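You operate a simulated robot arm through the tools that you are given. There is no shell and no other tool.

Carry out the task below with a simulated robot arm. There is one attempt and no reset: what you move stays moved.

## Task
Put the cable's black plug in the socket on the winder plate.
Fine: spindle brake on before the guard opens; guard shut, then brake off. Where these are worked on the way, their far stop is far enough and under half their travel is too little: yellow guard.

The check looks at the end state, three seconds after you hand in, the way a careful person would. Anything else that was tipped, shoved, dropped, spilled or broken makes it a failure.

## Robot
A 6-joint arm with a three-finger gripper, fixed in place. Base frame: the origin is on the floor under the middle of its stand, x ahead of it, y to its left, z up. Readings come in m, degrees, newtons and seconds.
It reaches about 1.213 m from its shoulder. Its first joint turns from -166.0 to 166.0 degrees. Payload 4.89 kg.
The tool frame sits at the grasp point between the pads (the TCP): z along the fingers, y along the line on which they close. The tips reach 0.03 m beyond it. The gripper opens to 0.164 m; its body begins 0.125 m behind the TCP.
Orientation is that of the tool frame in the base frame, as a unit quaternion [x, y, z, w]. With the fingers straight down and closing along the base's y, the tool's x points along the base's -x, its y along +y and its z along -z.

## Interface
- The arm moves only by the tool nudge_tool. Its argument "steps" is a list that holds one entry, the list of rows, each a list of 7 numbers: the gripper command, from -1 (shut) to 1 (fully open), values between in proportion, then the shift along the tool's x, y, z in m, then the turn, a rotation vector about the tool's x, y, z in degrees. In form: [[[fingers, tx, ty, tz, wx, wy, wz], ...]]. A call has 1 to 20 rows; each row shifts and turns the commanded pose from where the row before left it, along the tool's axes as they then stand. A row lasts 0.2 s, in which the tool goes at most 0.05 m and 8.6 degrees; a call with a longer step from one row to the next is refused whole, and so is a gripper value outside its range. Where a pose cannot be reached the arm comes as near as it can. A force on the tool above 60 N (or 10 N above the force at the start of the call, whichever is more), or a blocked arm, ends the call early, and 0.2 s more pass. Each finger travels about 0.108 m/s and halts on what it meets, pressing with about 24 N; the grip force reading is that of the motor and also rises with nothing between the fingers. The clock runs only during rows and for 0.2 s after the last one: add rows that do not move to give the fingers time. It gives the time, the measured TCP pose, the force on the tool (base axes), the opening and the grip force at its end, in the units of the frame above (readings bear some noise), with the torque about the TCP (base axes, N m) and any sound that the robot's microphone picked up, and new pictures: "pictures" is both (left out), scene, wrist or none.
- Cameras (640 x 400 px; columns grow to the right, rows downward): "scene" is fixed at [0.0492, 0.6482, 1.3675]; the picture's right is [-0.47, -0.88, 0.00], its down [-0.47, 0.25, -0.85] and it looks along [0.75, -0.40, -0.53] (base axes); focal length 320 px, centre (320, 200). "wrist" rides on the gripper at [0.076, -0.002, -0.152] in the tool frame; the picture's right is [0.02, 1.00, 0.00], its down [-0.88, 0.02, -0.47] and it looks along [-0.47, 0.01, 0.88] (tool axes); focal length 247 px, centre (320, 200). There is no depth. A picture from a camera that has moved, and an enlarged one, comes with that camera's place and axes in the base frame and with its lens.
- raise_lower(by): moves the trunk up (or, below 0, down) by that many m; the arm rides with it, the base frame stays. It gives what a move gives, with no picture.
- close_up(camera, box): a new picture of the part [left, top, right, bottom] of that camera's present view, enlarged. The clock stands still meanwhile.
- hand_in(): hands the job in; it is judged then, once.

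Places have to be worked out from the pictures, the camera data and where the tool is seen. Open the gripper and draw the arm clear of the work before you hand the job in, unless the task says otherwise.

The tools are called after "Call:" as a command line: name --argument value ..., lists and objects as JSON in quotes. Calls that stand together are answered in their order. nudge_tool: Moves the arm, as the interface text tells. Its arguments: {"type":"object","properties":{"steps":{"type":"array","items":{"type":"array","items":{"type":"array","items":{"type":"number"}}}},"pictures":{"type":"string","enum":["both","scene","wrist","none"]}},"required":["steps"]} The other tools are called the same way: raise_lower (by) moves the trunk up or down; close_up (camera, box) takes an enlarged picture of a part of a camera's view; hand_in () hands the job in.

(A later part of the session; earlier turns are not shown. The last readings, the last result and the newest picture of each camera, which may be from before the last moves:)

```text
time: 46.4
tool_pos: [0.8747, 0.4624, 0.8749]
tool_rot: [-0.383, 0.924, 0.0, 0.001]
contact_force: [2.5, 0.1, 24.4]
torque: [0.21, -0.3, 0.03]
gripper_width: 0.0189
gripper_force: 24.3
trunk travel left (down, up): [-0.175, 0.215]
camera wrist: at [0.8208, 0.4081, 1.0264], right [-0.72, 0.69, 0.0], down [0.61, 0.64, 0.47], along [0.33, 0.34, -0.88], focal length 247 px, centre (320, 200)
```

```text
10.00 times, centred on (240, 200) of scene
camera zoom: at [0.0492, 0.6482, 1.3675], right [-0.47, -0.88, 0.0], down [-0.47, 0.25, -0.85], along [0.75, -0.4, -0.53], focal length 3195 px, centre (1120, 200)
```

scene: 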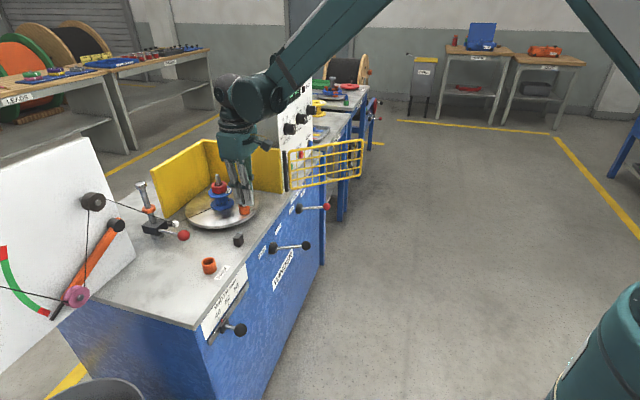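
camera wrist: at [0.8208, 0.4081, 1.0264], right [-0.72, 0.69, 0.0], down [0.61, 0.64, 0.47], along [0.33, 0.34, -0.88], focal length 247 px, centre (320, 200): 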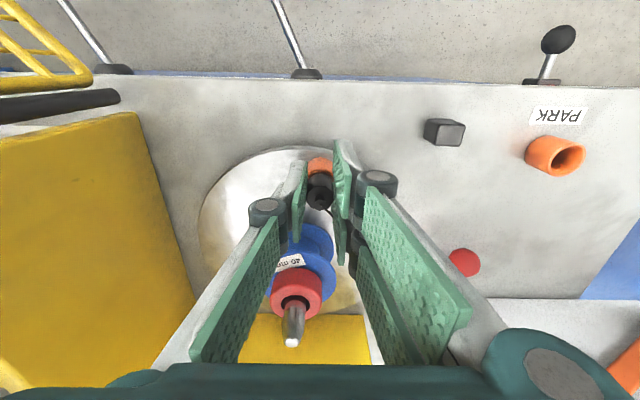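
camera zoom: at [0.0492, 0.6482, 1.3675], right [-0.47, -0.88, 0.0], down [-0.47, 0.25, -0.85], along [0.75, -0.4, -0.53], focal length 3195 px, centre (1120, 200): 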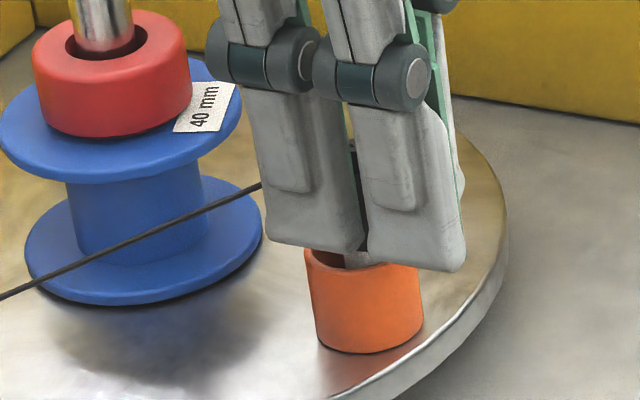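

There is now a firm upward reaction of about 24 N and the body sits at the rim, so the plug is bottomed in the socket. I'll relax slightly and open the fingers slowly.

Call:
nudge_tool --steps '[[[-1, 0, 0, -0.001, 0, 0, 0], [-0.7, 0, 0, 0, 0, 0, 0], [-0.55, 0, 0, 0, 0, 0, 0], [-0.4, 0, 0, 0, 0, 0, 0], [-0.3, 0, 0, 0, 0, 0, 0], [-0.3, 0, 0, 0, 0, 0, 0]]]'

Call:
close_up --camera "wrist" --box '[260, 120, 390, 230]'

Call:
close_up --camera "scene" --box '[210, 170, 270, 230]'

```text
time: 47.8
tool_pos: [0.8744, 0.4634, 0.8737]
tool_rot: [-0.384, 0.923, 0.0, 0.0]
contact_force: [0.5, -0.5, -0.3]
torque: [0.02, 0.02, 0.02]
gripper_width: 0.0574
gripper_force: 0.0
trunk travel left (down, up): [-0.175, 0.215]
camera wrist: at [0.8215, 0.4087, 1.0257], right [-0.72, 0.69, 0.0], down [0.61, 0.64, 0.47], along [0.33, 0.34, -0.88], focal length 247 px, centre (320, 200)
```

scene: 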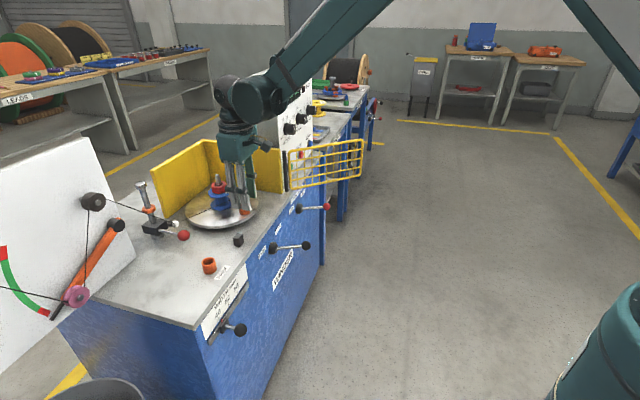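
wrist: 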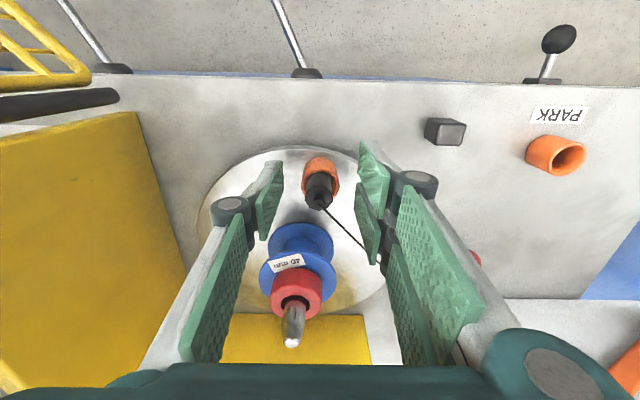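

```text
3.64 times, centred on (325, 175) of wrist
camera zoom: at [0.8215, 0.4087, 1.0257], right [-0.72, 0.69, 0.0], down [0.61, 0.64, 0.47], along [0.33, 0.34, -0.88], focal length 898 px, centre (302, 291)
```

zoom: 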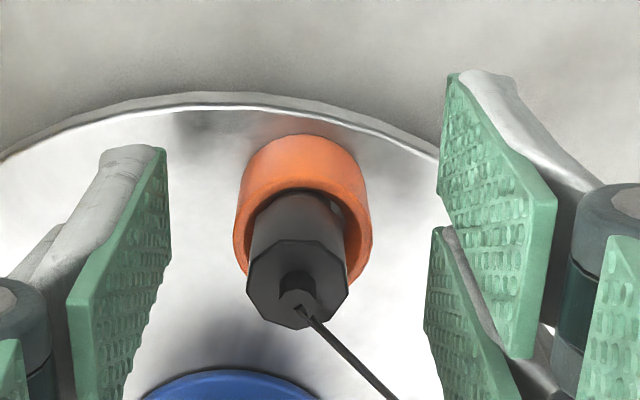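

```text
6.67 times, centred on (240, 200) of scene
camera zoom: at [0.0492, 0.6482, 1.3675], right [-0.47, -0.88, 0.0], down [-0.47, 0.25, -0.85], along [0.75, -0.4, -0.53], focal length 2130 px, centre (853, 200)
```

zoom: 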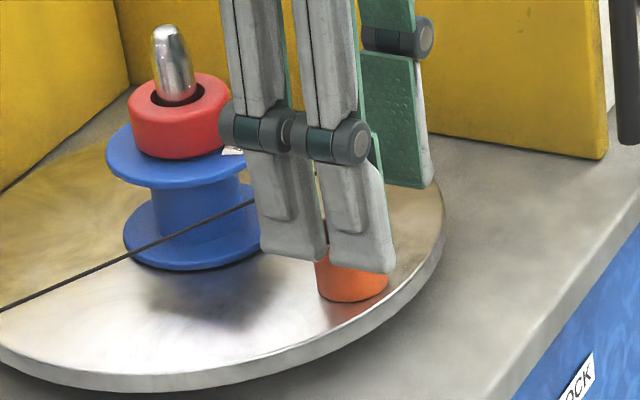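

The plug stands in the socket by itself. I'll withdraw straight up.

Call:
nudge_tool --steps '[[[-0.3, 0, 0, -0.015, 0, 0, 0], [-0.3, 0, 0, -0.025, 0, 0, 0], [-0.3, 0, 0, -0.04, 0, 0, 0], [-0.3, 0, 0, -0.045, 0, 0, 0], [-0.3, 0, 0, -0.045, 0, 0, 0], [-0.3, 0, 0, 0, 0, 0, 0]]]'

Call:
close_up --camera "wrist" --box '[270, 100, 370, 200]'

Call:
close_up --camera "scene" --box '[210, 170, 270, 230]'

```text
time: 49.2
tool_pos: [0.8721, 0.4632, 1.0464]
tool_rot: [-0.383, 0.924, -0.001, 0.0]
contact_force: [-0.3, 0.5, 1.0]
torque: [0.02, -0.1, -0.01]
gripper_width: 0.0576
gripper_force: 0.1
trunk travel left (down, up): [-0.175, 0.215]
camera wrist: at [0.8198, 0.4074, 1.1978], right [-0.72, 0.69, 0.0], down [0.61, 0.64, 0.47], along [0.33, 0.34, -0.88], focal length 247 px, centre (320, 200)
```

scene: 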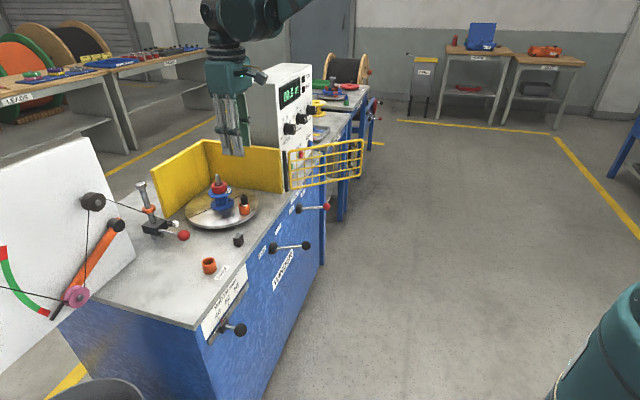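
wrist: 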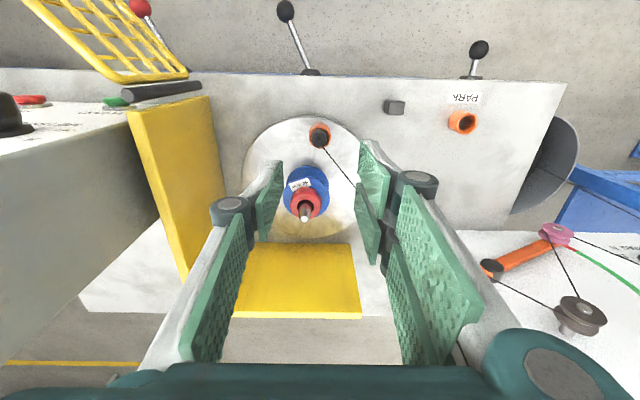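

```text
4.00 times, centred on (320, 150) of wrist
camera zoom: at [0.8198, 0.4074, 1.1978], right [-0.72, 0.69, 0.0], down [0.61, 0.64, 0.47], along [0.33, 0.34, -0.88], focal length 988 px, centre (320, 400)
```

zoom: 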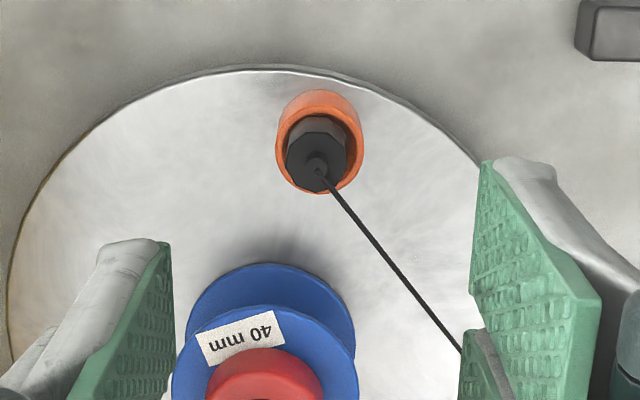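

```text
6.67 times, centred on (240, 200) of scene
camera zoom: at [0.0492, 0.6482, 1.3675], right [-0.47, -0.88, 0.0], down [-0.47, 0.25, -0.85], along [0.75, -0.4, -0.53], focal length 2130 px, centre (853, 200)
```

zoom: 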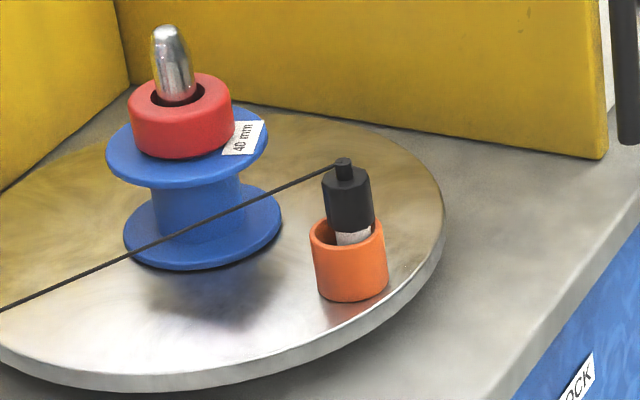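

The plug is fully seated, looking the same as it did in PARK, and the cable runs clear to the roller. Next I'll fetch the guard: first out and up, then sideways along the bench to the side of the open guard.

Call:
nudge_tool --steps '[[[-0.2, 0.0411, 0, -0.0105, 0, 0, 0], [-0.2, 0.0411, 0, -0.0105, 0, 0, 0], [-0.2, 0.0411, 0, -0.0105, 0, 0, 0], [-0.2, 0.0411, 0, -0.0105, 0, 0, 0], [-0.2, 0.0411, 0, -0.0105, 0, 0, 0], [-0.2, 0.0411, 0, -0.0105, 0, 0, 0], [-0.2, 0.0411, 0, -0.0105, 0, 0, 0], [-0.2, 0, -0.046, 0, 0, 0, 0], [-0.2, 0, -0.046, 0, 0, 0, 0], [-0.2, 0, -0.046, 0, 0, 0, 0], [-0.2, 0, -0.046, 0, 0, 0, 0], [-0.2, 0, -0.046, 0, 0, 0, 0], [-0.2, 0, -0.046, 0, 0, 0, 0], [-0.2, 0, -0.046, 0, 0, 0, 0], [-0.2, 0, -0.046, 0, 0, 0, 0], [-0.2, 0, 0, 0, 0, 0, 0]]]'

```text
time: 52.6
tool_pos: [0.9334, -0.0029, 1.1145]
tool_rot: [-0.383, 0.924, 0.001, 0.0]
contact_force: [1.2, -0.5, -1.3]
torque: [0.03, 0.11, -0.01]
gripper_width: 0.0657
gripper_force: 0.0
trunk travel left (down, up): [-0.175, 0.215]
camera wrist: at [0.88, -0.0579, 1.2662], right [-0.72, 0.69, 0.0], down [0.61, 0.64, 0.47], along [0.33, 0.34, -0.88], focal length 247 px, centre (320, 200)
```

scene: 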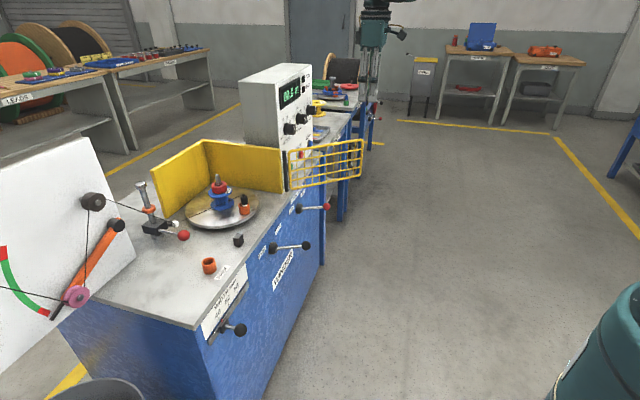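
wrist: 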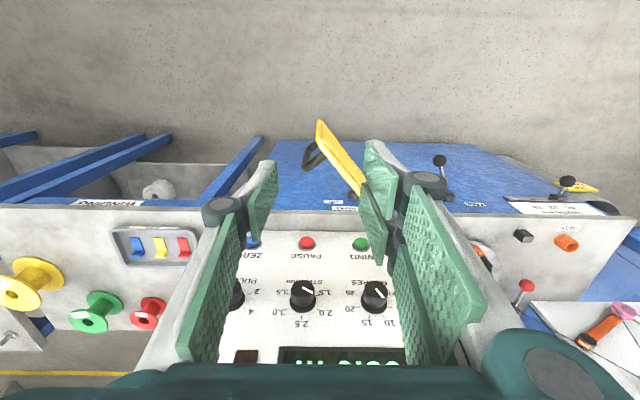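

I'll zoom in to locate the handle bar of the open guard precisely.

Call:
close_up --camera "wrist" --box '[280, 100, 380, 200]'

```text
4.00 times, centred on (330, 150) of wrist
camera zoom: at [0.88, -0.0579, 1.2662], right [-0.72, 0.69, 0.0], down [0.61, 0.64, 0.47], along [0.33, 0.34, -0.88], focal length 988 px, centre (280, 400)
```

zoom: 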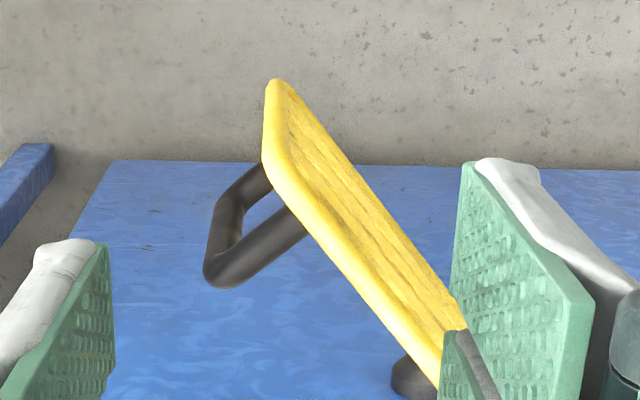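

The bar is at about (0.989, 0.02) and the guard is about 129° open. I'll turn the tool back to align with the guard, as I had it when releasing.

Call:
nudge_tool --steps '[[[-0.2, 0, 0, 0, 0, 0, -7.9], [-0.2, 0, 0, 0, 0, 0, -7.9], [-0.2, 0, 0, 0, 0, 0, -7.9], [-0.2, 0, 0, 0, 0, 0, -7.9], [-0.2, 0, 0, 0, 0, 0, -7.9], [-0.2, 0, 0, 0, 0, 0, -7.9], [-0.2, 0, 0, 0, 0, 0, -7.9], [-0.2, 0, 0, 0, 0, 0, -7.9], [-0.2, 0, 0, 0, 0, 0, -7.9], [-0.2, 0, 0, 0, 0, 0, -7.9], [-0.2, 0, 0, 0, 0, 0, -7.9], [-0.2, 0, 0, 0, 0, 0, -7.9], [-0.2, 0, 0, 0, 0, 0, -7.9], [-0.2, 0, 0, 0, 0, 0, -7.9], [-0.2, 0, 0, 0, 0, 0, -7.9], [-0.2, 0, 0, 0, 0, 0, -7.9], [-0.2, 0, 0, 0, 0, 0, 0]]]'

```text
time: 56.2
tool_pos: [0.9332, 0.0006, 1.1164]
tool_rot: [0.997, -0.073, 0.0, 0.0]
contact_force: [0.5, 0.3, 0.2]
torque: [0.04, -0.01, 0.02]
gripper_width: 0.0659
gripper_force: 0.1
trunk travel left (down, up): [-0.175, 0.215]
camera wrist: at [1.0076, -0.009, 1.2692], right [-0.13, -0.99, 0.0], down [-0.87, 0.11, 0.47], along [-0.47, 0.06, -0.88], focal length 247 px, centre (320, 200)
```

scene: 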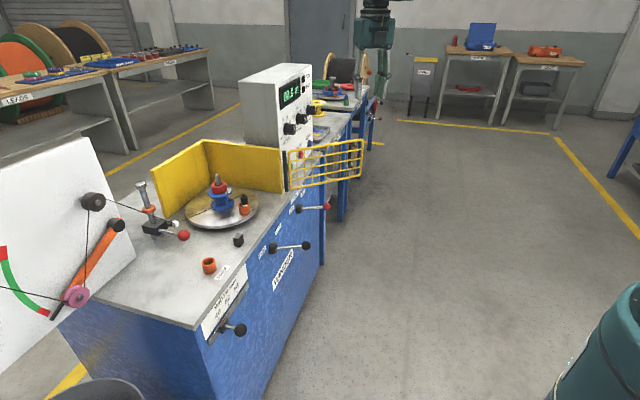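
wrist: 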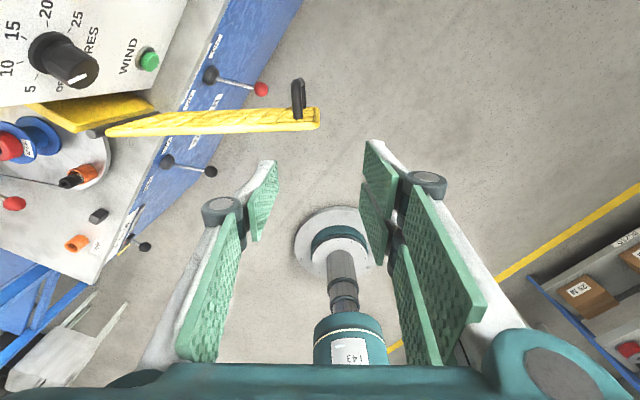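

Call:
close_up --camera "wrist" --box '[250, 60, 350, 150]'

```text
4.44 times, centred on (300, 105) of wrist
camera zoom: at [1.0076, -0.009, 1.2692], right [-0.13, -0.99, 0.0], down [-0.87, 0.11, 0.47], along [-0.47, 0.06, -0.88], focal length 1098 px, centre (409, 622)
```

zoom: 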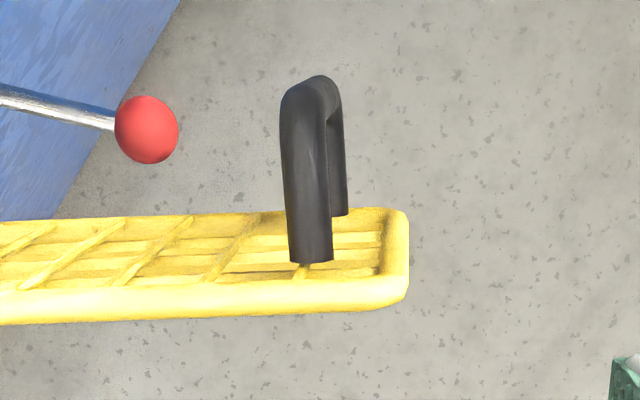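

The handle bar is at tool (0.059, -0.032). I'll shift over it and lower partway, then check.

Call:
nudge_tool --steps '[[[-0.2, 0.033, -0.016, 0, 0, 0, 0], [-0.2, 0.033, -0.016, 0, 0, 0, 0], [-0.2, 0, 0, 0.035, 0, 0, 0], [-0.2, 0, 0, 0.035, 0, 0, 0], [-0.2, 0, 0, 0, 0, 0, 0]]]' --pictures "wrist"

Call:
close_up --camera "wrist" --box '[260, 110, 380, 220]'

```text
time: 57.4
tool_pos: [1.0046, 0.0221, 1.047]
tool_rot: [0.997, -0.074, 0.0, 0.0]
contact_force: [-1.1, -0.9, -0.8]
torque: [0.01, 0.0, 0.0]
gripper_width: 0.0653
gripper_force: 0.0
trunk travel left (down, up): [-0.175, 0.215]
camera wrist: at [1.0796, 0.0126, 1.1986], right [-0.13, -0.99, 0.0], down [-0.87, 0.11, 0.47], along [-0.47, 0.06, -0.88], focal length 247 px, centre (320, 200)
```

wrist: 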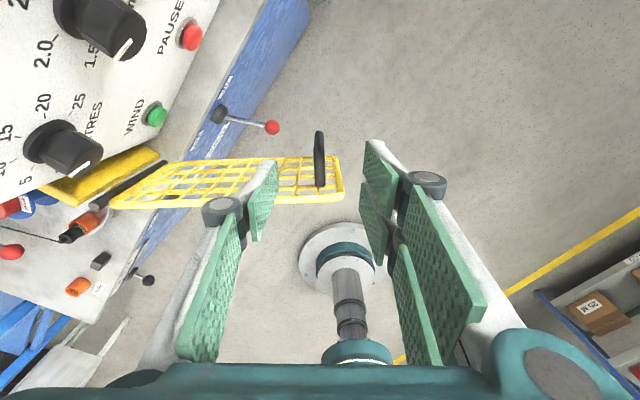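

```text
3.64 times, centred on (320, 165) of wrist
camera zoom: at [1.0796, 0.0126, 1.1986], right [-0.13, -0.99, 0.0], down [-0.87, 0.11, 0.47], along [-0.47, 0.06, -0.88], focal length 898 px, centre (320, 327)
```

zoom: 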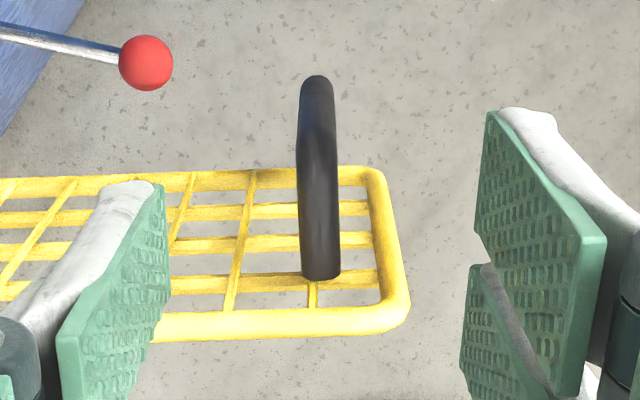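

The bar is well centred. I'll descend, grip it and verify.

Call:
nudge_tool --steps '[[[-0.2, 0, -0.003, 0, 0, 0, -1.5], [-0.2, 0, 0, 0.039, 0, 0, 0], [-0.2, 0, 0, 0.039, 0, 0, 0], [-0.2, 0, 0, 0.039, 0, 0, 0], [-0.2, 0, 0, 0.039, 0, 0, 0], [-0.6, 0, 0, 0, 0, 0, 0], [-0.8, 0, 0, 0, 0, 0, 0], [-1, 0, 0, 0, 0, 0, 0], [-1, 0, 0, 0, 0, 0, 0]]]' --pictures "wrist"

```text
time: 59.4
tool_pos: [1.0067, 0.0233, 0.8916]
tool_rot: [0.998, -0.061, -0.001, 0.0]
contact_force: [0.8, -9.7, -5.7]
torque: [-0.35, -0.15, 0.09]
gripper_width: 0.0128
gripper_force: 45.3
trunk travel left (down, up): [-0.175, 0.215]
camera wrist: at [1.0812, 0.0158, 1.0426], right [-0.1, -0.99, 0.0], down [-0.88, 0.09, 0.47], along [-0.47, 0.05, -0.88], focal length 247 px, centre (320, 200)
```

wrist: 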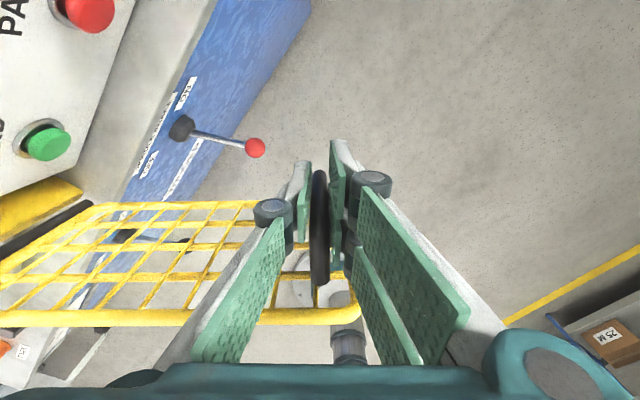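

The bar is gripped again. I'll start swinging the guard back toward closed, letting the first step re-align the tool with it.

Call:
nudge_tool --steps '[[[-1, -0.0095, 0.002, 0, 0, 0, 0], [-1, -0.0094, 0.0022, 0, 0, 0, 0], [-1, -0.0191, 0.0029, 0, 0, 0, 4], [-1, -0.0191, 0.0029, 0, 0, 0, 4], [-1, -0.0191, 0.0029, 0, 0, 0, 4]]]' --pictures "scene"

```text
time: 60.6
tool_pos: [0.9279, 0.0238, 0.8901]
tool_rot: [0.986, -0.166, -0.001, 0.0]
contact_force: [-3.0, -14.3, -19.1]
torque: [-0.53, -0.09, 0.16]
gripper_width: 0.0129
gripper_force: 45.1
trunk travel left (down, up): [-0.175, 0.215]
```

scene: 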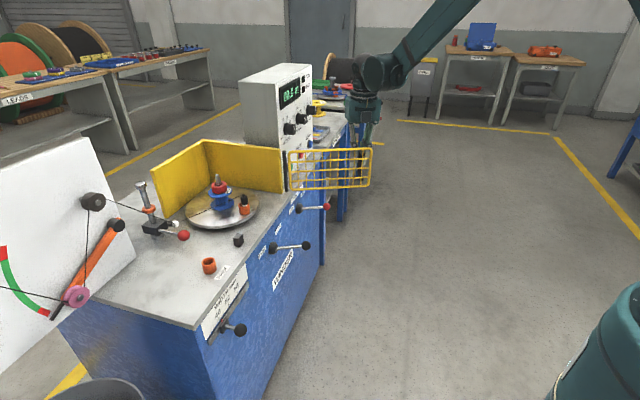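

The guard follows smoothly. I'll continue closing along the fitted arc.

Call:
nudge_tool --steps '[[[-1, -0.0191, 0.0033, 0, 0, 0, 4], [-1, -0.0191, 0.0033, 0, 0, 0, 4], [-1, -0.0191, 0.003, 0, 0, 0, 4], [-1, -0.0191, 0.003, 0, 0, 0, 4], [-1, -0.0191, 0.0029, 0, 0, 0, 4], [-1, -0.0191, 0.0029, 0, 0, 0, 4]]]' --pictures "none"

```text
time: 62.0
tool_pos: [0.8176, 0.0678, 0.8901]
tool_rot: [0.93, -0.366, 0.0, -0.001]
contact_force: [6.3, 8.6, 0.2]
torque: [0.14, -0.19, -0.21]
gripper_width: 0.0129
gripper_force: 44.8
trunk travel left (down, up): [-0.175, 0.215]
```

The forces are small and this matches the opening path (about 92° open now). I'll keep closing.

Call:
nudge_tool --steps '[[[-1, -0.0191, 0.0026, 0, 0, 0, 4], [-1, -0.0191, 0.0026, 0, 0, 0, 4], [-1, -0.0191, 0.0027, 0, 0, 0, 4], [-1, -0.0191, 0.0028, 0, 0, 0, 4], [-1, -0.0191, 0.0028, 0, 0, 0, 4], [-1, -0.0191, 0.0028, 0, 0, 0, 4]]]' --pictures "scene"

```text
time: 63.4
tool_pos: [0.7387, 0.1463, 0.8899]
tool_rot: [0.833, -0.553, 0.0, 0.0]
contact_force: [25.7, 13.5, 11.0]
torque: [0.52, -0.61, -0.44]
gripper_width: 0.0128
gripper_force: 45.0
trunk travel left (down, up): [-0.175, 0.215]
```

scene: 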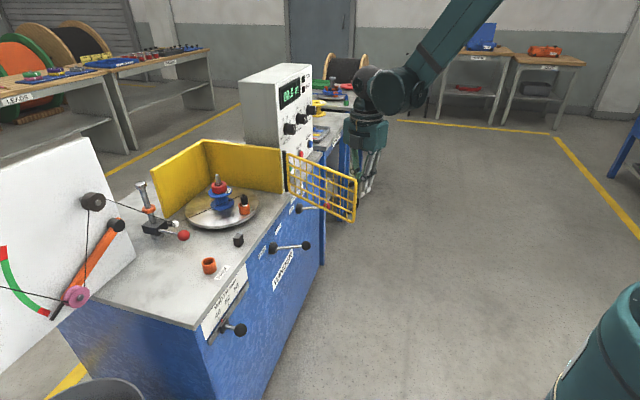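

The reaction is now toward the hinge, so I'll tighten the arc slightly and continue.

Call:
nudge_tool --steps '[[[-1, -0.0189, 0.001, 0, 0, 0, 4], [-1, -0.0189, 0.0015, 0, 0, 0, 4], [-1, -0.0189, 0.0018, 0, 0, 0, 4], [-1, -0.0189, 0.0022, 0, 0, 0, 4]]]' --pictures "none"

```text
time: 64.6
tool_pos: [0.7045, 0.2138, 0.8898]
tool_rot: [0.748, -0.663, -0.002, 0.002]
contact_force: [-6.9, -2.1, -15.0]
torque: [-0.4, 0.1, -0.01]
gripper_width: 0.0123
gripper_force: 45.6
trunk travel left (down, up): [-0.175, 0.215]
stopped in row 4: the force on the tool passed its limit at 63 N (the readings are from after the stop); the commanded pose is now the measured one
```

I over-tightened; the pose has relaxed there. I'll continue with neutral arc steps.

Call:
nudge_tool --steps '[[[-1, -0.0191, 0.0034, 0, 0, 0, 4], [-1, -0.0191, 0.0032, 0, 0, 0, 4], [-1, -0.0191, 0.0029, 0, 0, 0, 4], [-1, -0.0191, 0.0029, 0, 0, 0, 4]]]' --pictures "scene"

```text
time: 65.8
tool_pos: [0.6852, 0.2921, 0.8915]
tool_rot: [-0.65, 0.76, 0.003, -0.005]
contact_force: [-12.6, 2.3, 1.1]
torque: [-0.3, 0.33, 0.21]
gripper_width: 0.0058
gripper_force: 44.9
trunk travel left (down, up): [-0.175, 0.215]
stopped in row 4: the force on the tool passed its limit at 65 N (the readings are from after the stop); the commanded pose is now the measured one
```

scene: 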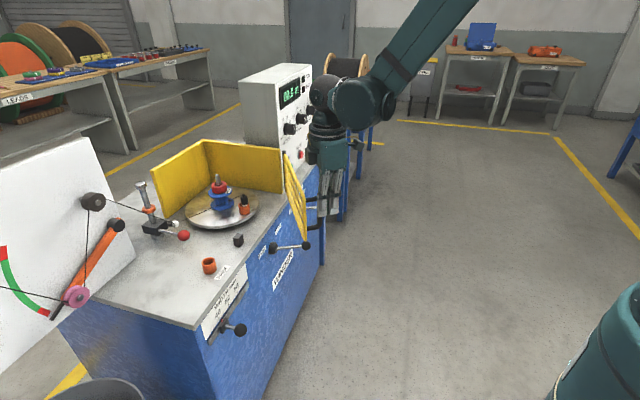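

The grip width dropped to 0.006, so the bar may be slipping in the pads. I'll look closely.

Call:
close_up --camera "wrist" --box '[230, 120, 410, 320]'

Call:
close_up --camera "scene" --box '[270, 130, 370, 250]'

```text
2.00 times, centred on (320, 220) of wrist
camera zoom: at [0.6756, 0.2172, 1.0431], right [-0.99, 0.13, 0.01], down [0.12, 0.87, 0.47], along [0.05, 0.47, -0.88], focal length 494 px, centre (320, 160)
```

zoom: 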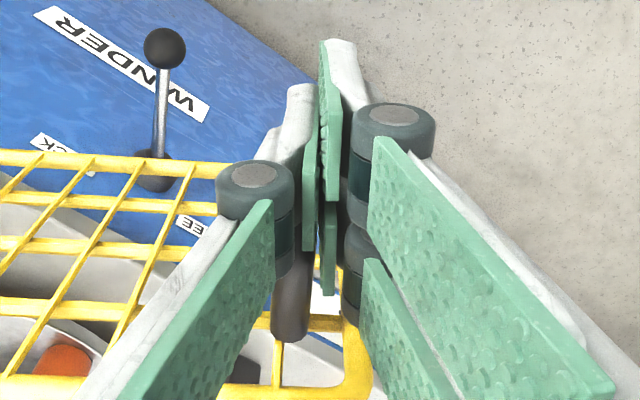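

```text
3.33 times, centred on (320, 190) of scene
camera zoom: at [0.0492, 0.6482, 1.3675], right [-0.47, -0.88, 0.0], down [-0.47, 0.25, -0.85], along [0.75, -0.4, -0.53], focal length 1065 px, centre (320, 233)
```

zoom: 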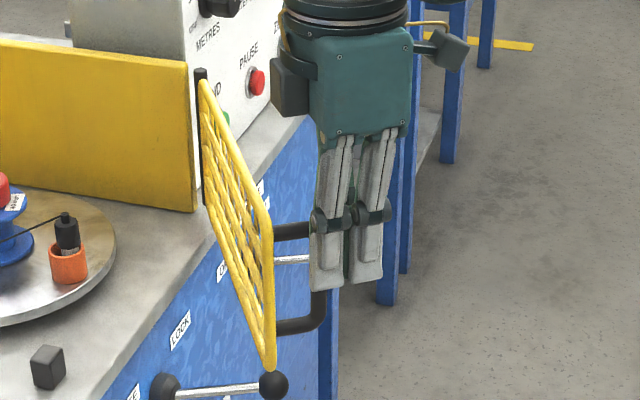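

The bar has crept to the edge of the pads, with the guard about 35–40° open. I'll open the fingers, rise slightly and re-centre before gripping again.

Call:
nudge_tool --steps '[[[-0.6, 0, 0, 0, 0, 0, 0], [-0.2, 0, 0, 0, 0, 0, 0], [-0.2, 0, 0, 0, 0, 0, 0], [-0.2, 0, 0, -0.04, 0, 0, 0], [-0.2, 0, 0, -0.04, 0, 0, 0], [-0.2, 0, 0, -0.04, 0, 0, 0], [-0.2, 0, 0, -0.03, 0, 0, 0], [-0.2, 0, 0, 0, 0, 0, 0]]]'

Call:
close_up --camera "wrist" --box '[240, 100, 400, 240]'

```text
time: 67.6
tool_pos: [0.6875, 0.2916, 1.0416]
tool_rot: [-0.65, 0.76, 0.004, -0.004]
contact_force: [-0.6, 0.4, -0.8]
torque: [0.05, -0.03, -0.01]
gripper_width: 0.0659
gripper_force: 0.1
trunk travel left (down, up): [-0.175, 0.215]
camera wrist: at [0.678, 0.2163, 1.1941], right [-0.99, 0.13, 0.01], down [0.12, 0.87, 0.47], along [0.05, 0.47, -0.88], focal length 247 px, centre (320, 200)
```

scene: 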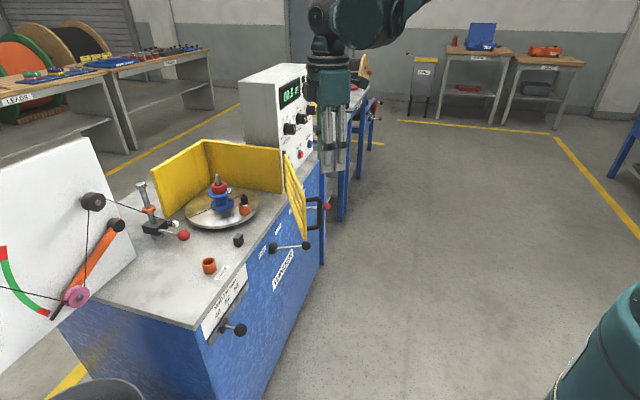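
wrist: 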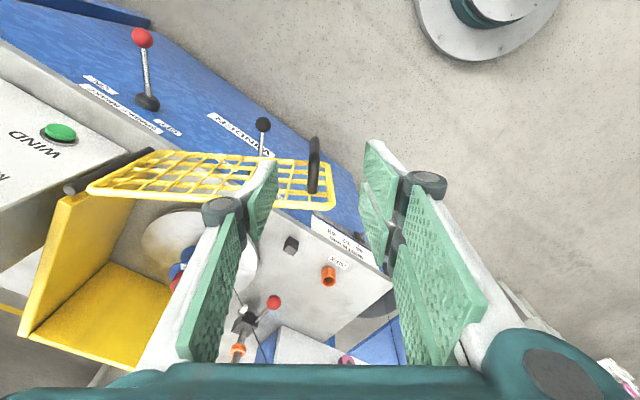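

```text
2.86 times, centred on (320, 170) of wrist
camera zoom: at [0.678, 0.2163, 1.1941], right [-0.99, 0.13, 0.01], down [0.12, 0.87, 0.47], along [0.05, 0.47, -0.88], focal length 706 px, centre (320, 286)
```

zoom: 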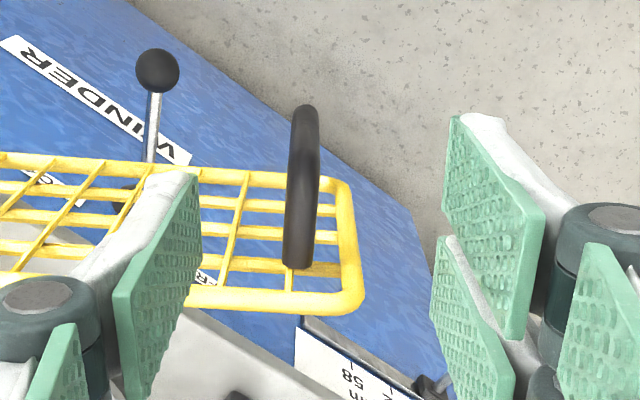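

The bar is at tool (-0.0145, -0.0065) and the guard is about 33° open. I'll re-centre, lower and grip again.

Call:
nudge_tool --steps '[[[-0.2, -0.0075, -0.0065, 0, 0, 0, 2], [-0.2, 0, 0, 0.04, 0, 0, 0], [-0.2, 0, 0, 0.04, 0, 0, 0], [-0.2, 0, 0, 0.04, 0, 0, 0], [-0.2, 0, 0, 0.032, 0, 0, 0], [-0.6, 0, 0, 0, 0, 0, 0], [-0.8, 0, 0, 0, 0, 0, 0], [-1, 0, 0, 0, 0, 0, 0], [-1, 0, 0, 0, 0, 0, 0]]]' --pictures "none"

Call:
close_up --camera "wrist" --box '[230, 120, 410, 320]'

```text
time: 69.6
tool_pos: [0.6936, 0.2968, 0.8899]
tool_rot: [-0.637, 0.771, 0.003, -0.004]
contact_force: [1.7, -0.5, -3.2]
torque: [-0.06, -0.06, -0.13]
gripper_width: 0.0129
gripper_force: 44.8
trunk travel left (down, up): [-0.175, 0.215]
```

```text
2.00 times, centred on (320, 220) of wrist
camera zoom: at [0.6808, 0.222, 1.0423], right [-0.99, 0.17, 0.01], down [0.15, 0.87, 0.47], along [0.07, 0.47, -0.88], focal length 494 px, centre (320, 160)
```

zoom: 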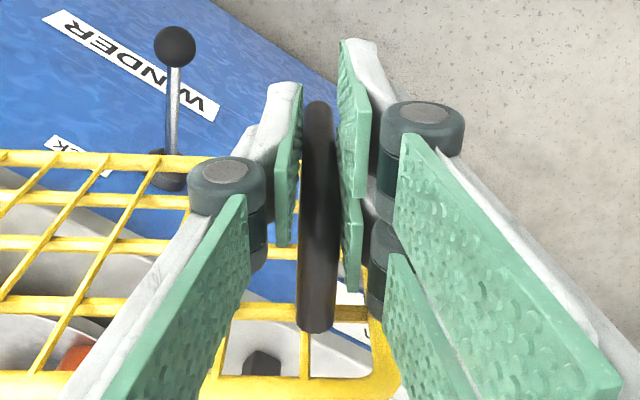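

A clean grip with almost no residual force. I'll continue closing in small checked batches.

Call:
nudge_tool --steps '[[[-1, -0.019, 0.003, 0, 0, 0, 4], [-1, -0.019, 0.003, 0, 0, 0, 4], [-1, -0.019, 0.003, 0, 0, 0, 4]]]' --pictures "none"

```text
time: 70.4
tool_pos: [0.6993, 0.354, 0.8898]
tool_rot: [-0.551, 0.834, 0.003, -0.003]
contact_force: [6.5, -2.1, 42.5]
torque: [0.5, -0.44, -0.17]
gripper_width: 0.0128
gripper_force: 44.6
trunk travel left (down, up): [-0.175, 0.215]
```

The radial force is fine, but there is a vertical load of about 42 N. I'll ease up 2–3 mm as I continue.

Call:
nudge_tool --steps '[[[-1, 0, 0, -0.002, 0, 0, 0], [-1, -0.019, 0.003, -0.001, 0, 0, 4], [-1, -0.019, 0.003, 0, 0, 0, 4]]]' --pictures "none"

```text
time: 71.2
tool_pos: [0.711, 0.3913, 0.8894]
tool_rot: [-0.493, 0.87, 0.003, -0.005]
contact_force: [-7.9, 2.3, -13.8]
torque: [0.11, 0.17, 0.12]
gripper_width: 0.0128
gripper_force: 44.9
trunk travel left (down, up): [-0.175, 0.215]
```

About 14° remains. I'll continue to the closed position gently.

Call:
nudge_tool --steps '[[[-1, -0.019, 0.003, 0, 0, 0, 4], [-1, -0.019, 0.003, 0, 0, 0, 4], [-1, -0.0143, 0.0023, 0, 0, 0, 3]]]'

```text
time: 72.0
tool_pos: [0.7335, 0.4427, 0.8903]
tool_rot: [-0.406, 0.914, 0.002, -0.006]
contact_force: [-15.8, 11.7, -31.7]
torque: [0.23, 0.5, 0.17]
gripper_width: 0.0129
gripper_force: 45.1
trunk travel left (down, up): [-0.175, 0.215]
camera wrist: at [0.684, 0.384, 1.0425], right [-0.76, 0.65, 0.01], down [0.58, 0.67, 0.47], along [0.3, 0.36, -0.89], focal length 247 px, centre (320, 200)
```

scene: 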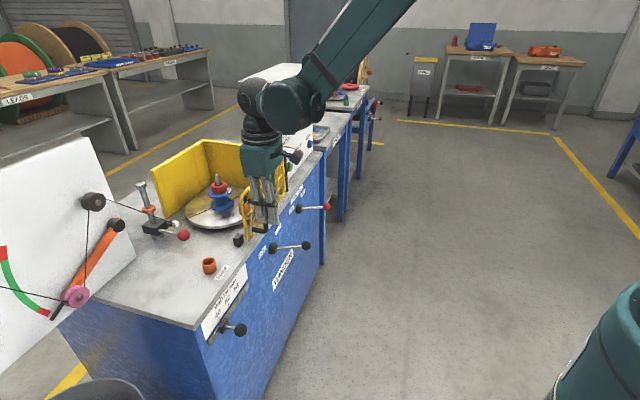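
wrist: 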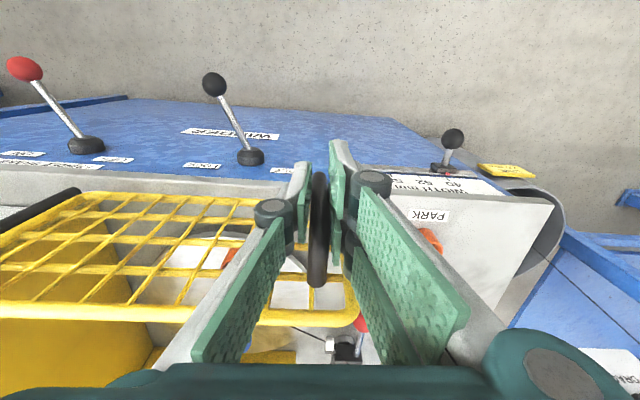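

About 3° remains. I'll push the last few millimetres until the guard meets its stop block.

Call:
nudge_tool --steps '[[[-1, -0.0071, 0.0011, -0.001, 0, 0, 1.5], [-1, -0.0071, 0.0011, -0.001, 0, 0, 1.5], [-1, -0.005, 0.0008, 0, 0, 0, 0]]]'

Call:
close_up --camera "wrist" --box '[230, 120, 410, 340]'

Call:
close_up --camera "scene" --box '[220, 150, 310, 260]'

```text
time: 72.4
tool_pos: [0.7356, 0.446, 0.8906]
tool_rot: [-0.394, 0.919, 0.002, -0.008]
contact_force: [-4.5, 2.2, -21.9]
torque: [-0.33, 0.38, -0.06]
gripper_width: 0.0128
gripper_force: 44.6
trunk travel left (down, up): [-0.175, 0.215]
stopped in row 2: the force on the tool passed its limit at 68 N (the readings are from after the stop); the commanded pose is now the measured one
camera wrist: at [0.6849, 0.3897, 1.0436], right [-0.74, 0.67, 0.01], down [0.6, 0.65, 0.46], along [0.31, 0.35, -0.89], focal length 247 px, centre (320, 200)
```

scene: 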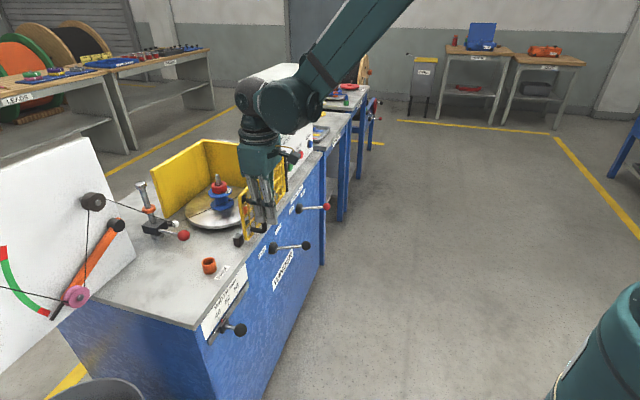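
wrist: 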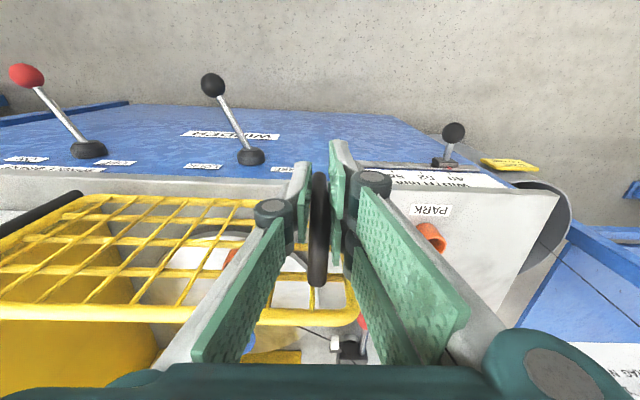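

```text
1.82 times, centred on (320, 230) of wrist
camera zoom: at [0.6849, 0.3897, 1.0436], right [-0.74, 0.67, 0.01], down [0.6, 0.65, 0.46], along [0.31, 0.35, -0.89], focal length 449 px, centre (320, 146)
```

zoom: 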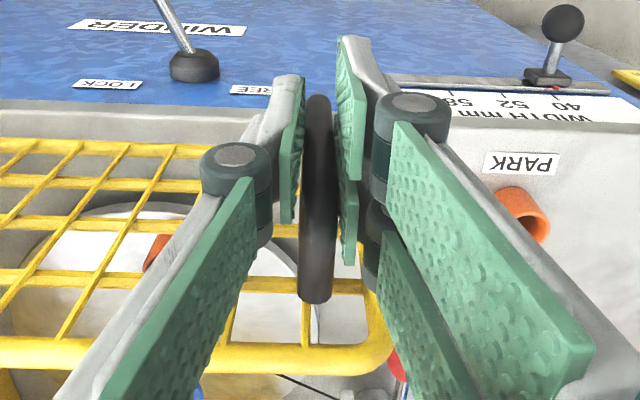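

```text
3.64 times, centred on (265, 205) of scene
camera zoom: at [0.0492, 0.6482, 1.3675], right [-0.47, -0.88, 0.0], down [-0.47, 0.25, -0.85], along [0.75, -0.4, -0.53], focal length 1162 px, centre (520, 182)
```

zoom: 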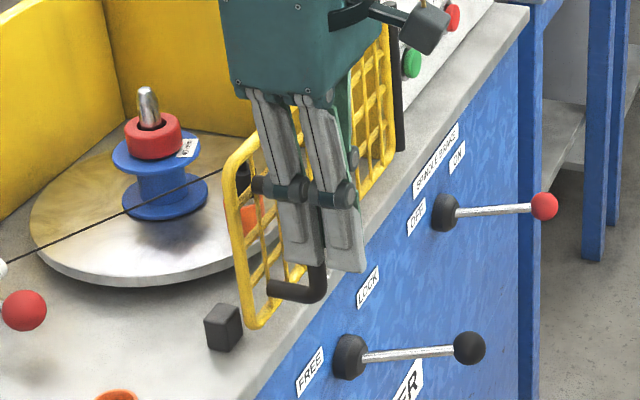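

The push hit resistance at 68 N, consistent with the stop. I'll release, rise, and compare the guard with its original closed position from the fixed camera.

Call:
nudge_tool --steps '[[[-0.6, 0, 0, 0, 0, 0, 0], [-0.2, 0, 0, 0, 0, 0, 0], [-0.2, 0, 0, 0, 0, 0, 0], [-0.2, 0, 0, -0.04, 0, 0, 0], [-0.2, 0, 0, -0.04, 0, 0, 0], [-0.2, 0, 0, -0.045, 0, 0, 0], [-0.2, 0, 0, -0.045, 0, 0, 0], [-0.2, 0, 0, 0, 0, 0, 0]]]'

Call:
close_up --camera "scene" --box '[225, 160, 305, 250]'

Call:
close_up --camera "wrist" --box '[270, 110, 390, 230]'

```text
time: 74.2
tool_pos: [0.7371, 0.4433, 1.0613]
tool_rot: [-0.394, 0.919, 0.001, -0.008]
contact_force: [-0.4, 0.4, 0.4]
torque: [0.0, -0.04, -0.01]
gripper_width: 0.0655
gripper_force: 0.1
trunk travel left (down, up): [-0.175, 0.215]
camera wrist: at [0.6866, 0.3878, 1.2145], right [-0.74, 0.67, 0.01], down [0.6, 0.65, 0.46], along [0.31, 0.35, -0.89], focal length 247 px, centre (320, 200)
```

scene: 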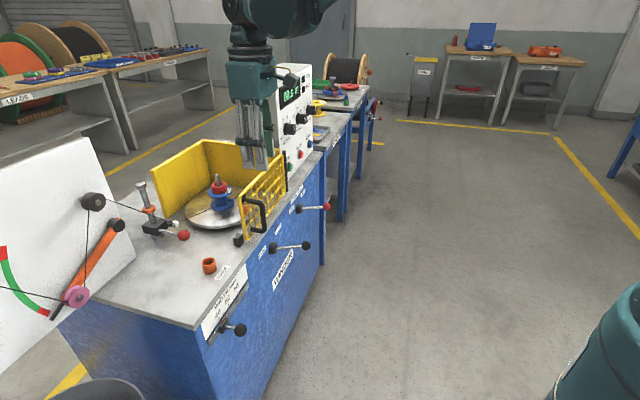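
wrist: 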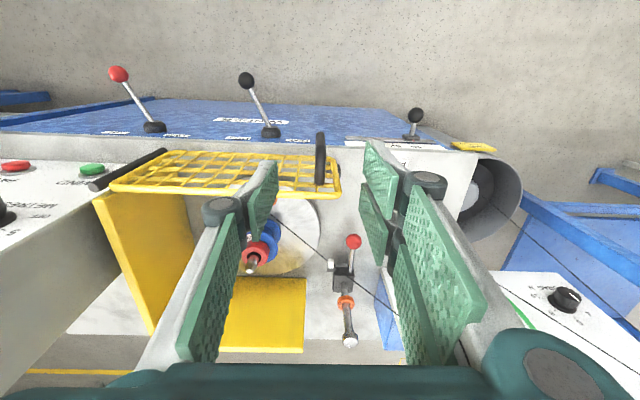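

```text
4.44 times, centred on (265, 205) of scene
camera zoom: at [0.0492, 0.6482, 1.3675], right [-0.47, -0.88, 0.0], down [-0.47, 0.25, -0.85], along [0.75, -0.4, -0.53], focal length 1420 px, centre (564, 178)
```

zoom: 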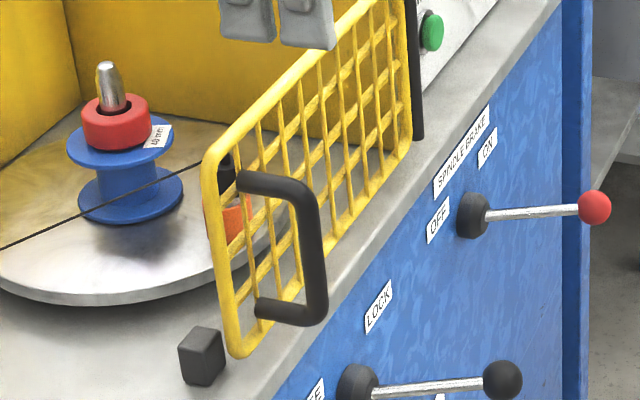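

```text
3.33 times, centred on (330, 170) of wrist
camera zoom: at [0.6866, 0.3878, 1.2145], right [-0.74, 0.67, 0.01], down [0.6, 0.65, 0.46], along [0.31, 0.35, -0.89], focal length 823 px, centre (287, 300)
```

zoom: 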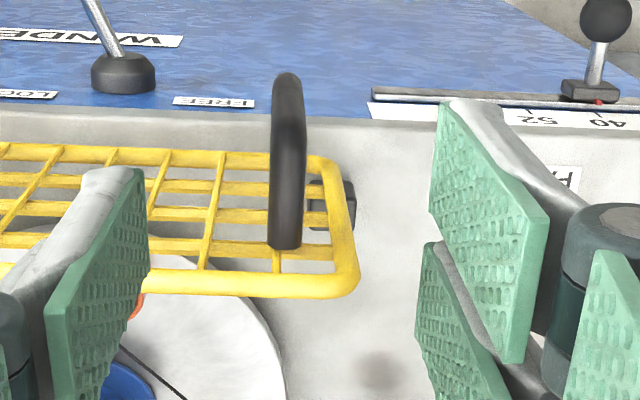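

The guard's pixels match its original closed position exactly, so it's shut. Now for the brake: I'll level the tool, move out from the bench, travel along it, and tilt as I did before.

Call:
nudge_tool --steps '[[[-0.2, 0, 0, 0, 0.47, -0.8, 1.4], [-0.2, 0.0375, 0, 0, 0, 0, 0], [-0.2, 0.0375, 0, 0, 0, 0, 0], [-0.2, 0.0375, 0, 0, 0, 0, 0], [-0.2, 0.0375, 0, 0, 0, 0, 0], [-0.1, 0, -0.0437, 0, 0, 0, 0], [-0.1, 0, -0.0437, 0, 0, 0, 0], [-0.1, 0, -0.0437, 0, 0, 0, 0], [-0.1, 0, -0.0437, 0, 0, 0, 0], [-0.1, 0, -0.0437, 0, 0, 0, 0], [-0.1, 0, -0.0437, 0, 0, 0, 0], [0, 0, -0.0437, 0, 0, 0, 0], [0, 0, -0.0437, 0, 0, 0, 0], [0, 0, -0.0437, 0, 0, 0, 0], [0, 0, 0, 0, 0, -7, 0], [0, 0, 0, 0, 0, -7, 0], [0, 0, 0, 0, 0, -7, 0], [0, 0, 0, 0, 0, 0, 0]]]'

```text
time: 78.0
tool_pos: [0.9083, 0.0611, 1.0621]
tool_rot: [-0.376, 0.908, 0.07, 0.17]
contact_force: [-0.2, -0.6, 0.9]
torque: [-0.02, -0.06, -0.06]
gripper_width: 0.0818
gripper_force: 0.0
trunk travel left (down, up): [-0.175, 0.215]
camera wrist: at [0.8199, -0.029, 1.1768], right [-0.72, 0.69, -0.01], down [0.45, 0.47, 0.76], along [0.53, 0.54, -0.65], focal length 247 px, centre (320, 200)
```

scene: 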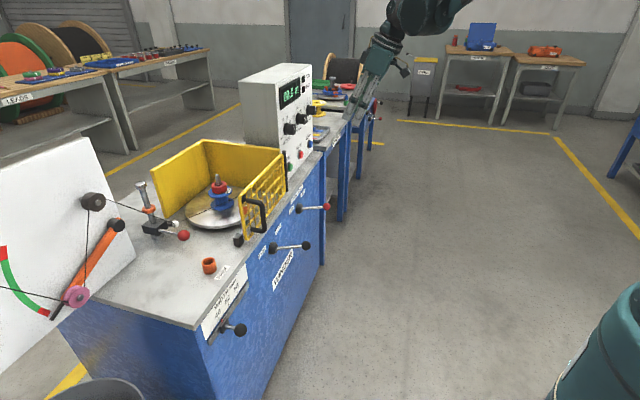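
wrist: 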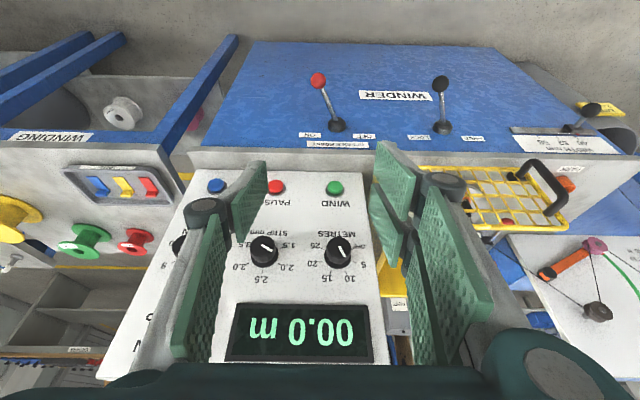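

The knob lies at tool (0.055, -0.003, 0.393), matching my prediction. I'll move to the pre-approach point 0.15 m above it along the tool axis.

Call:
nudge_tool --steps '[[[0, 0.0092, -0.0005, 0.0405, 0, 0, 0], [0, 0.0092, -0.0005, 0.0405, 0, 0, 0], [0, 0.0092, -0.0005, 0.0405, 0, 0, 0], [0, 0.0092, -0.0005, 0.0405, 0, 0, 0], [0, 0.0092, -0.0005, 0.0405, 0, 0, 0], [0, 0.0092, -0.0005, 0.0405, 0, 0, 0], [0, 0, 0, 0, 0, 0, 0]]]' --pictures "wrist"

```text
time: 79.6
tool_pos: [0.9366, 0.0833, 0.8155]
tool_rot: [-0.376, 0.908, 0.07, 0.169]
contact_force: [-0.4, -0.3, -0.8]
torque: [0.05, 0.02, 0.02]
gripper_width: 0.082
gripper_force: 0.0
trunk travel left (down, up): [-0.175, 0.215]
camera wrist: at [0.8476, -0.0072, 0.9297], right [-0.72, 0.69, -0.01], down [0.45, 0.47, 0.76], along [0.53, 0.54, -0.65], focal length 247 px, centre (320, 200)
```

wrist: 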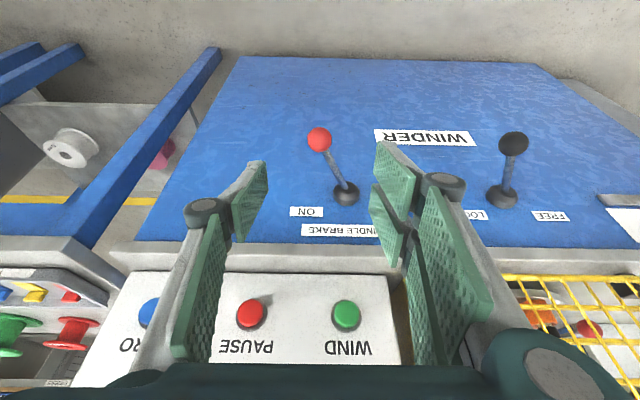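

The knob is lined up at (320, 139). I'll advance to straddle it and narrow the fingers.

Call:
nudge_tool --steps '[[[0, 0, 0, 0.037, 0, 0, 0], [0, 0, 0, 0.037, 0, 0, 0], [0, 0, 0, 0.037, 0, 0, 0], [0, 0, 0, 0.037, 0, 0, 0], [-0.4, 0, 0, 0, 0, 0, 0], [-0.4, 0, 0, 0, 0, 0, 0]]]' --pictures "wrist"

```text
time: 81.0
tool_pos: [0.9769, 0.1213, 0.6775]
tool_rot: [-0.376, 0.908, 0.07, 0.17]
contact_force: [0.0, 0.5, -0.4]
torque: [0.04, 0.06, 0.03]
gripper_width: 0.0492
gripper_force: 0.0
trunk travel left (down, up): [-0.175, 0.215]
camera wrist: at [0.8876, 0.031, 0.7918], right [-0.72, 0.69, -0.01], down [0.45, 0.47, 0.76], along [0.53, 0.54, -0.65], focal length 247 px, centre (320, 200)
```

wrist: 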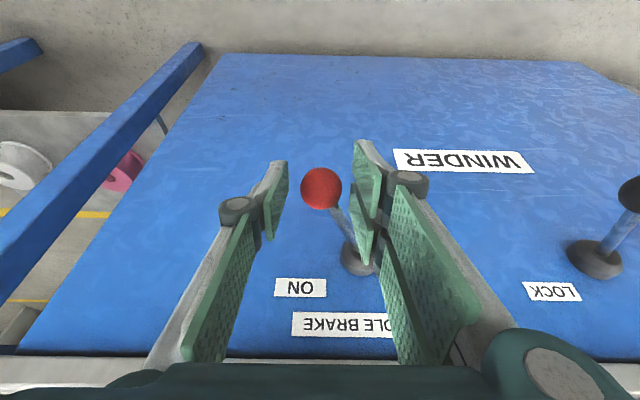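

The knob is between the fingers. I'll sweep toward OFF (tool +y), following the lever's arc.

Call:
nudge_tool --steps '[[[-0.4, 0.002, 0.015, 0, 0, 0, 0], [-0.4, 0.002, 0.015, 0, 0, 0, 0], [-0.4, 0.002, 0.015, 0, 0, 0, 0], [-0.4, 0, 0.015, 0, 0, 0, 0], [-0.4, -0.002, 0.015, 0, 0, 0, 0], [-0.4, -0.002, 0.012, 0, 0, 0, 0], [-0.4, -0.002, 0.008, 0, 0, 0, 0], [-0.4, 0, 0, 0, 0, 0, 0]]]'

```text
time: 82.8
tool_pos: [0.9077, 0.1903, 0.6768]
tool_rot: [-0.376, 0.908, 0.071, 0.169]
contact_force: [0.4, -0.6, -0.1]
torque: [0.02, 0.02, 0.02]
gripper_width: 0.0493
gripper_force: 0.0
trunk travel left (down, up): [-0.175, 0.215]
camera wrist: at [0.8188, 0.0999, 0.7913], right [-0.72, 0.69, -0.01], down [0.45, 0.47, 0.76], along [0.53, 0.54, -0.65], focal length 247 px, centre (320, 200)
```

scene: 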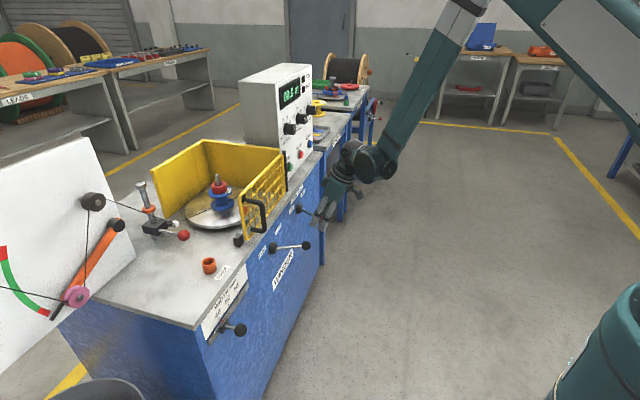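
wrist: 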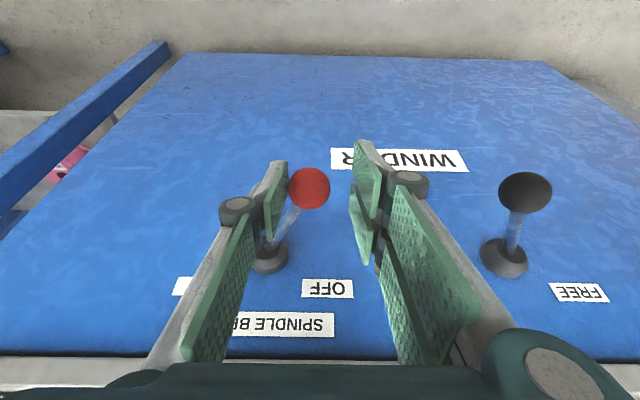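

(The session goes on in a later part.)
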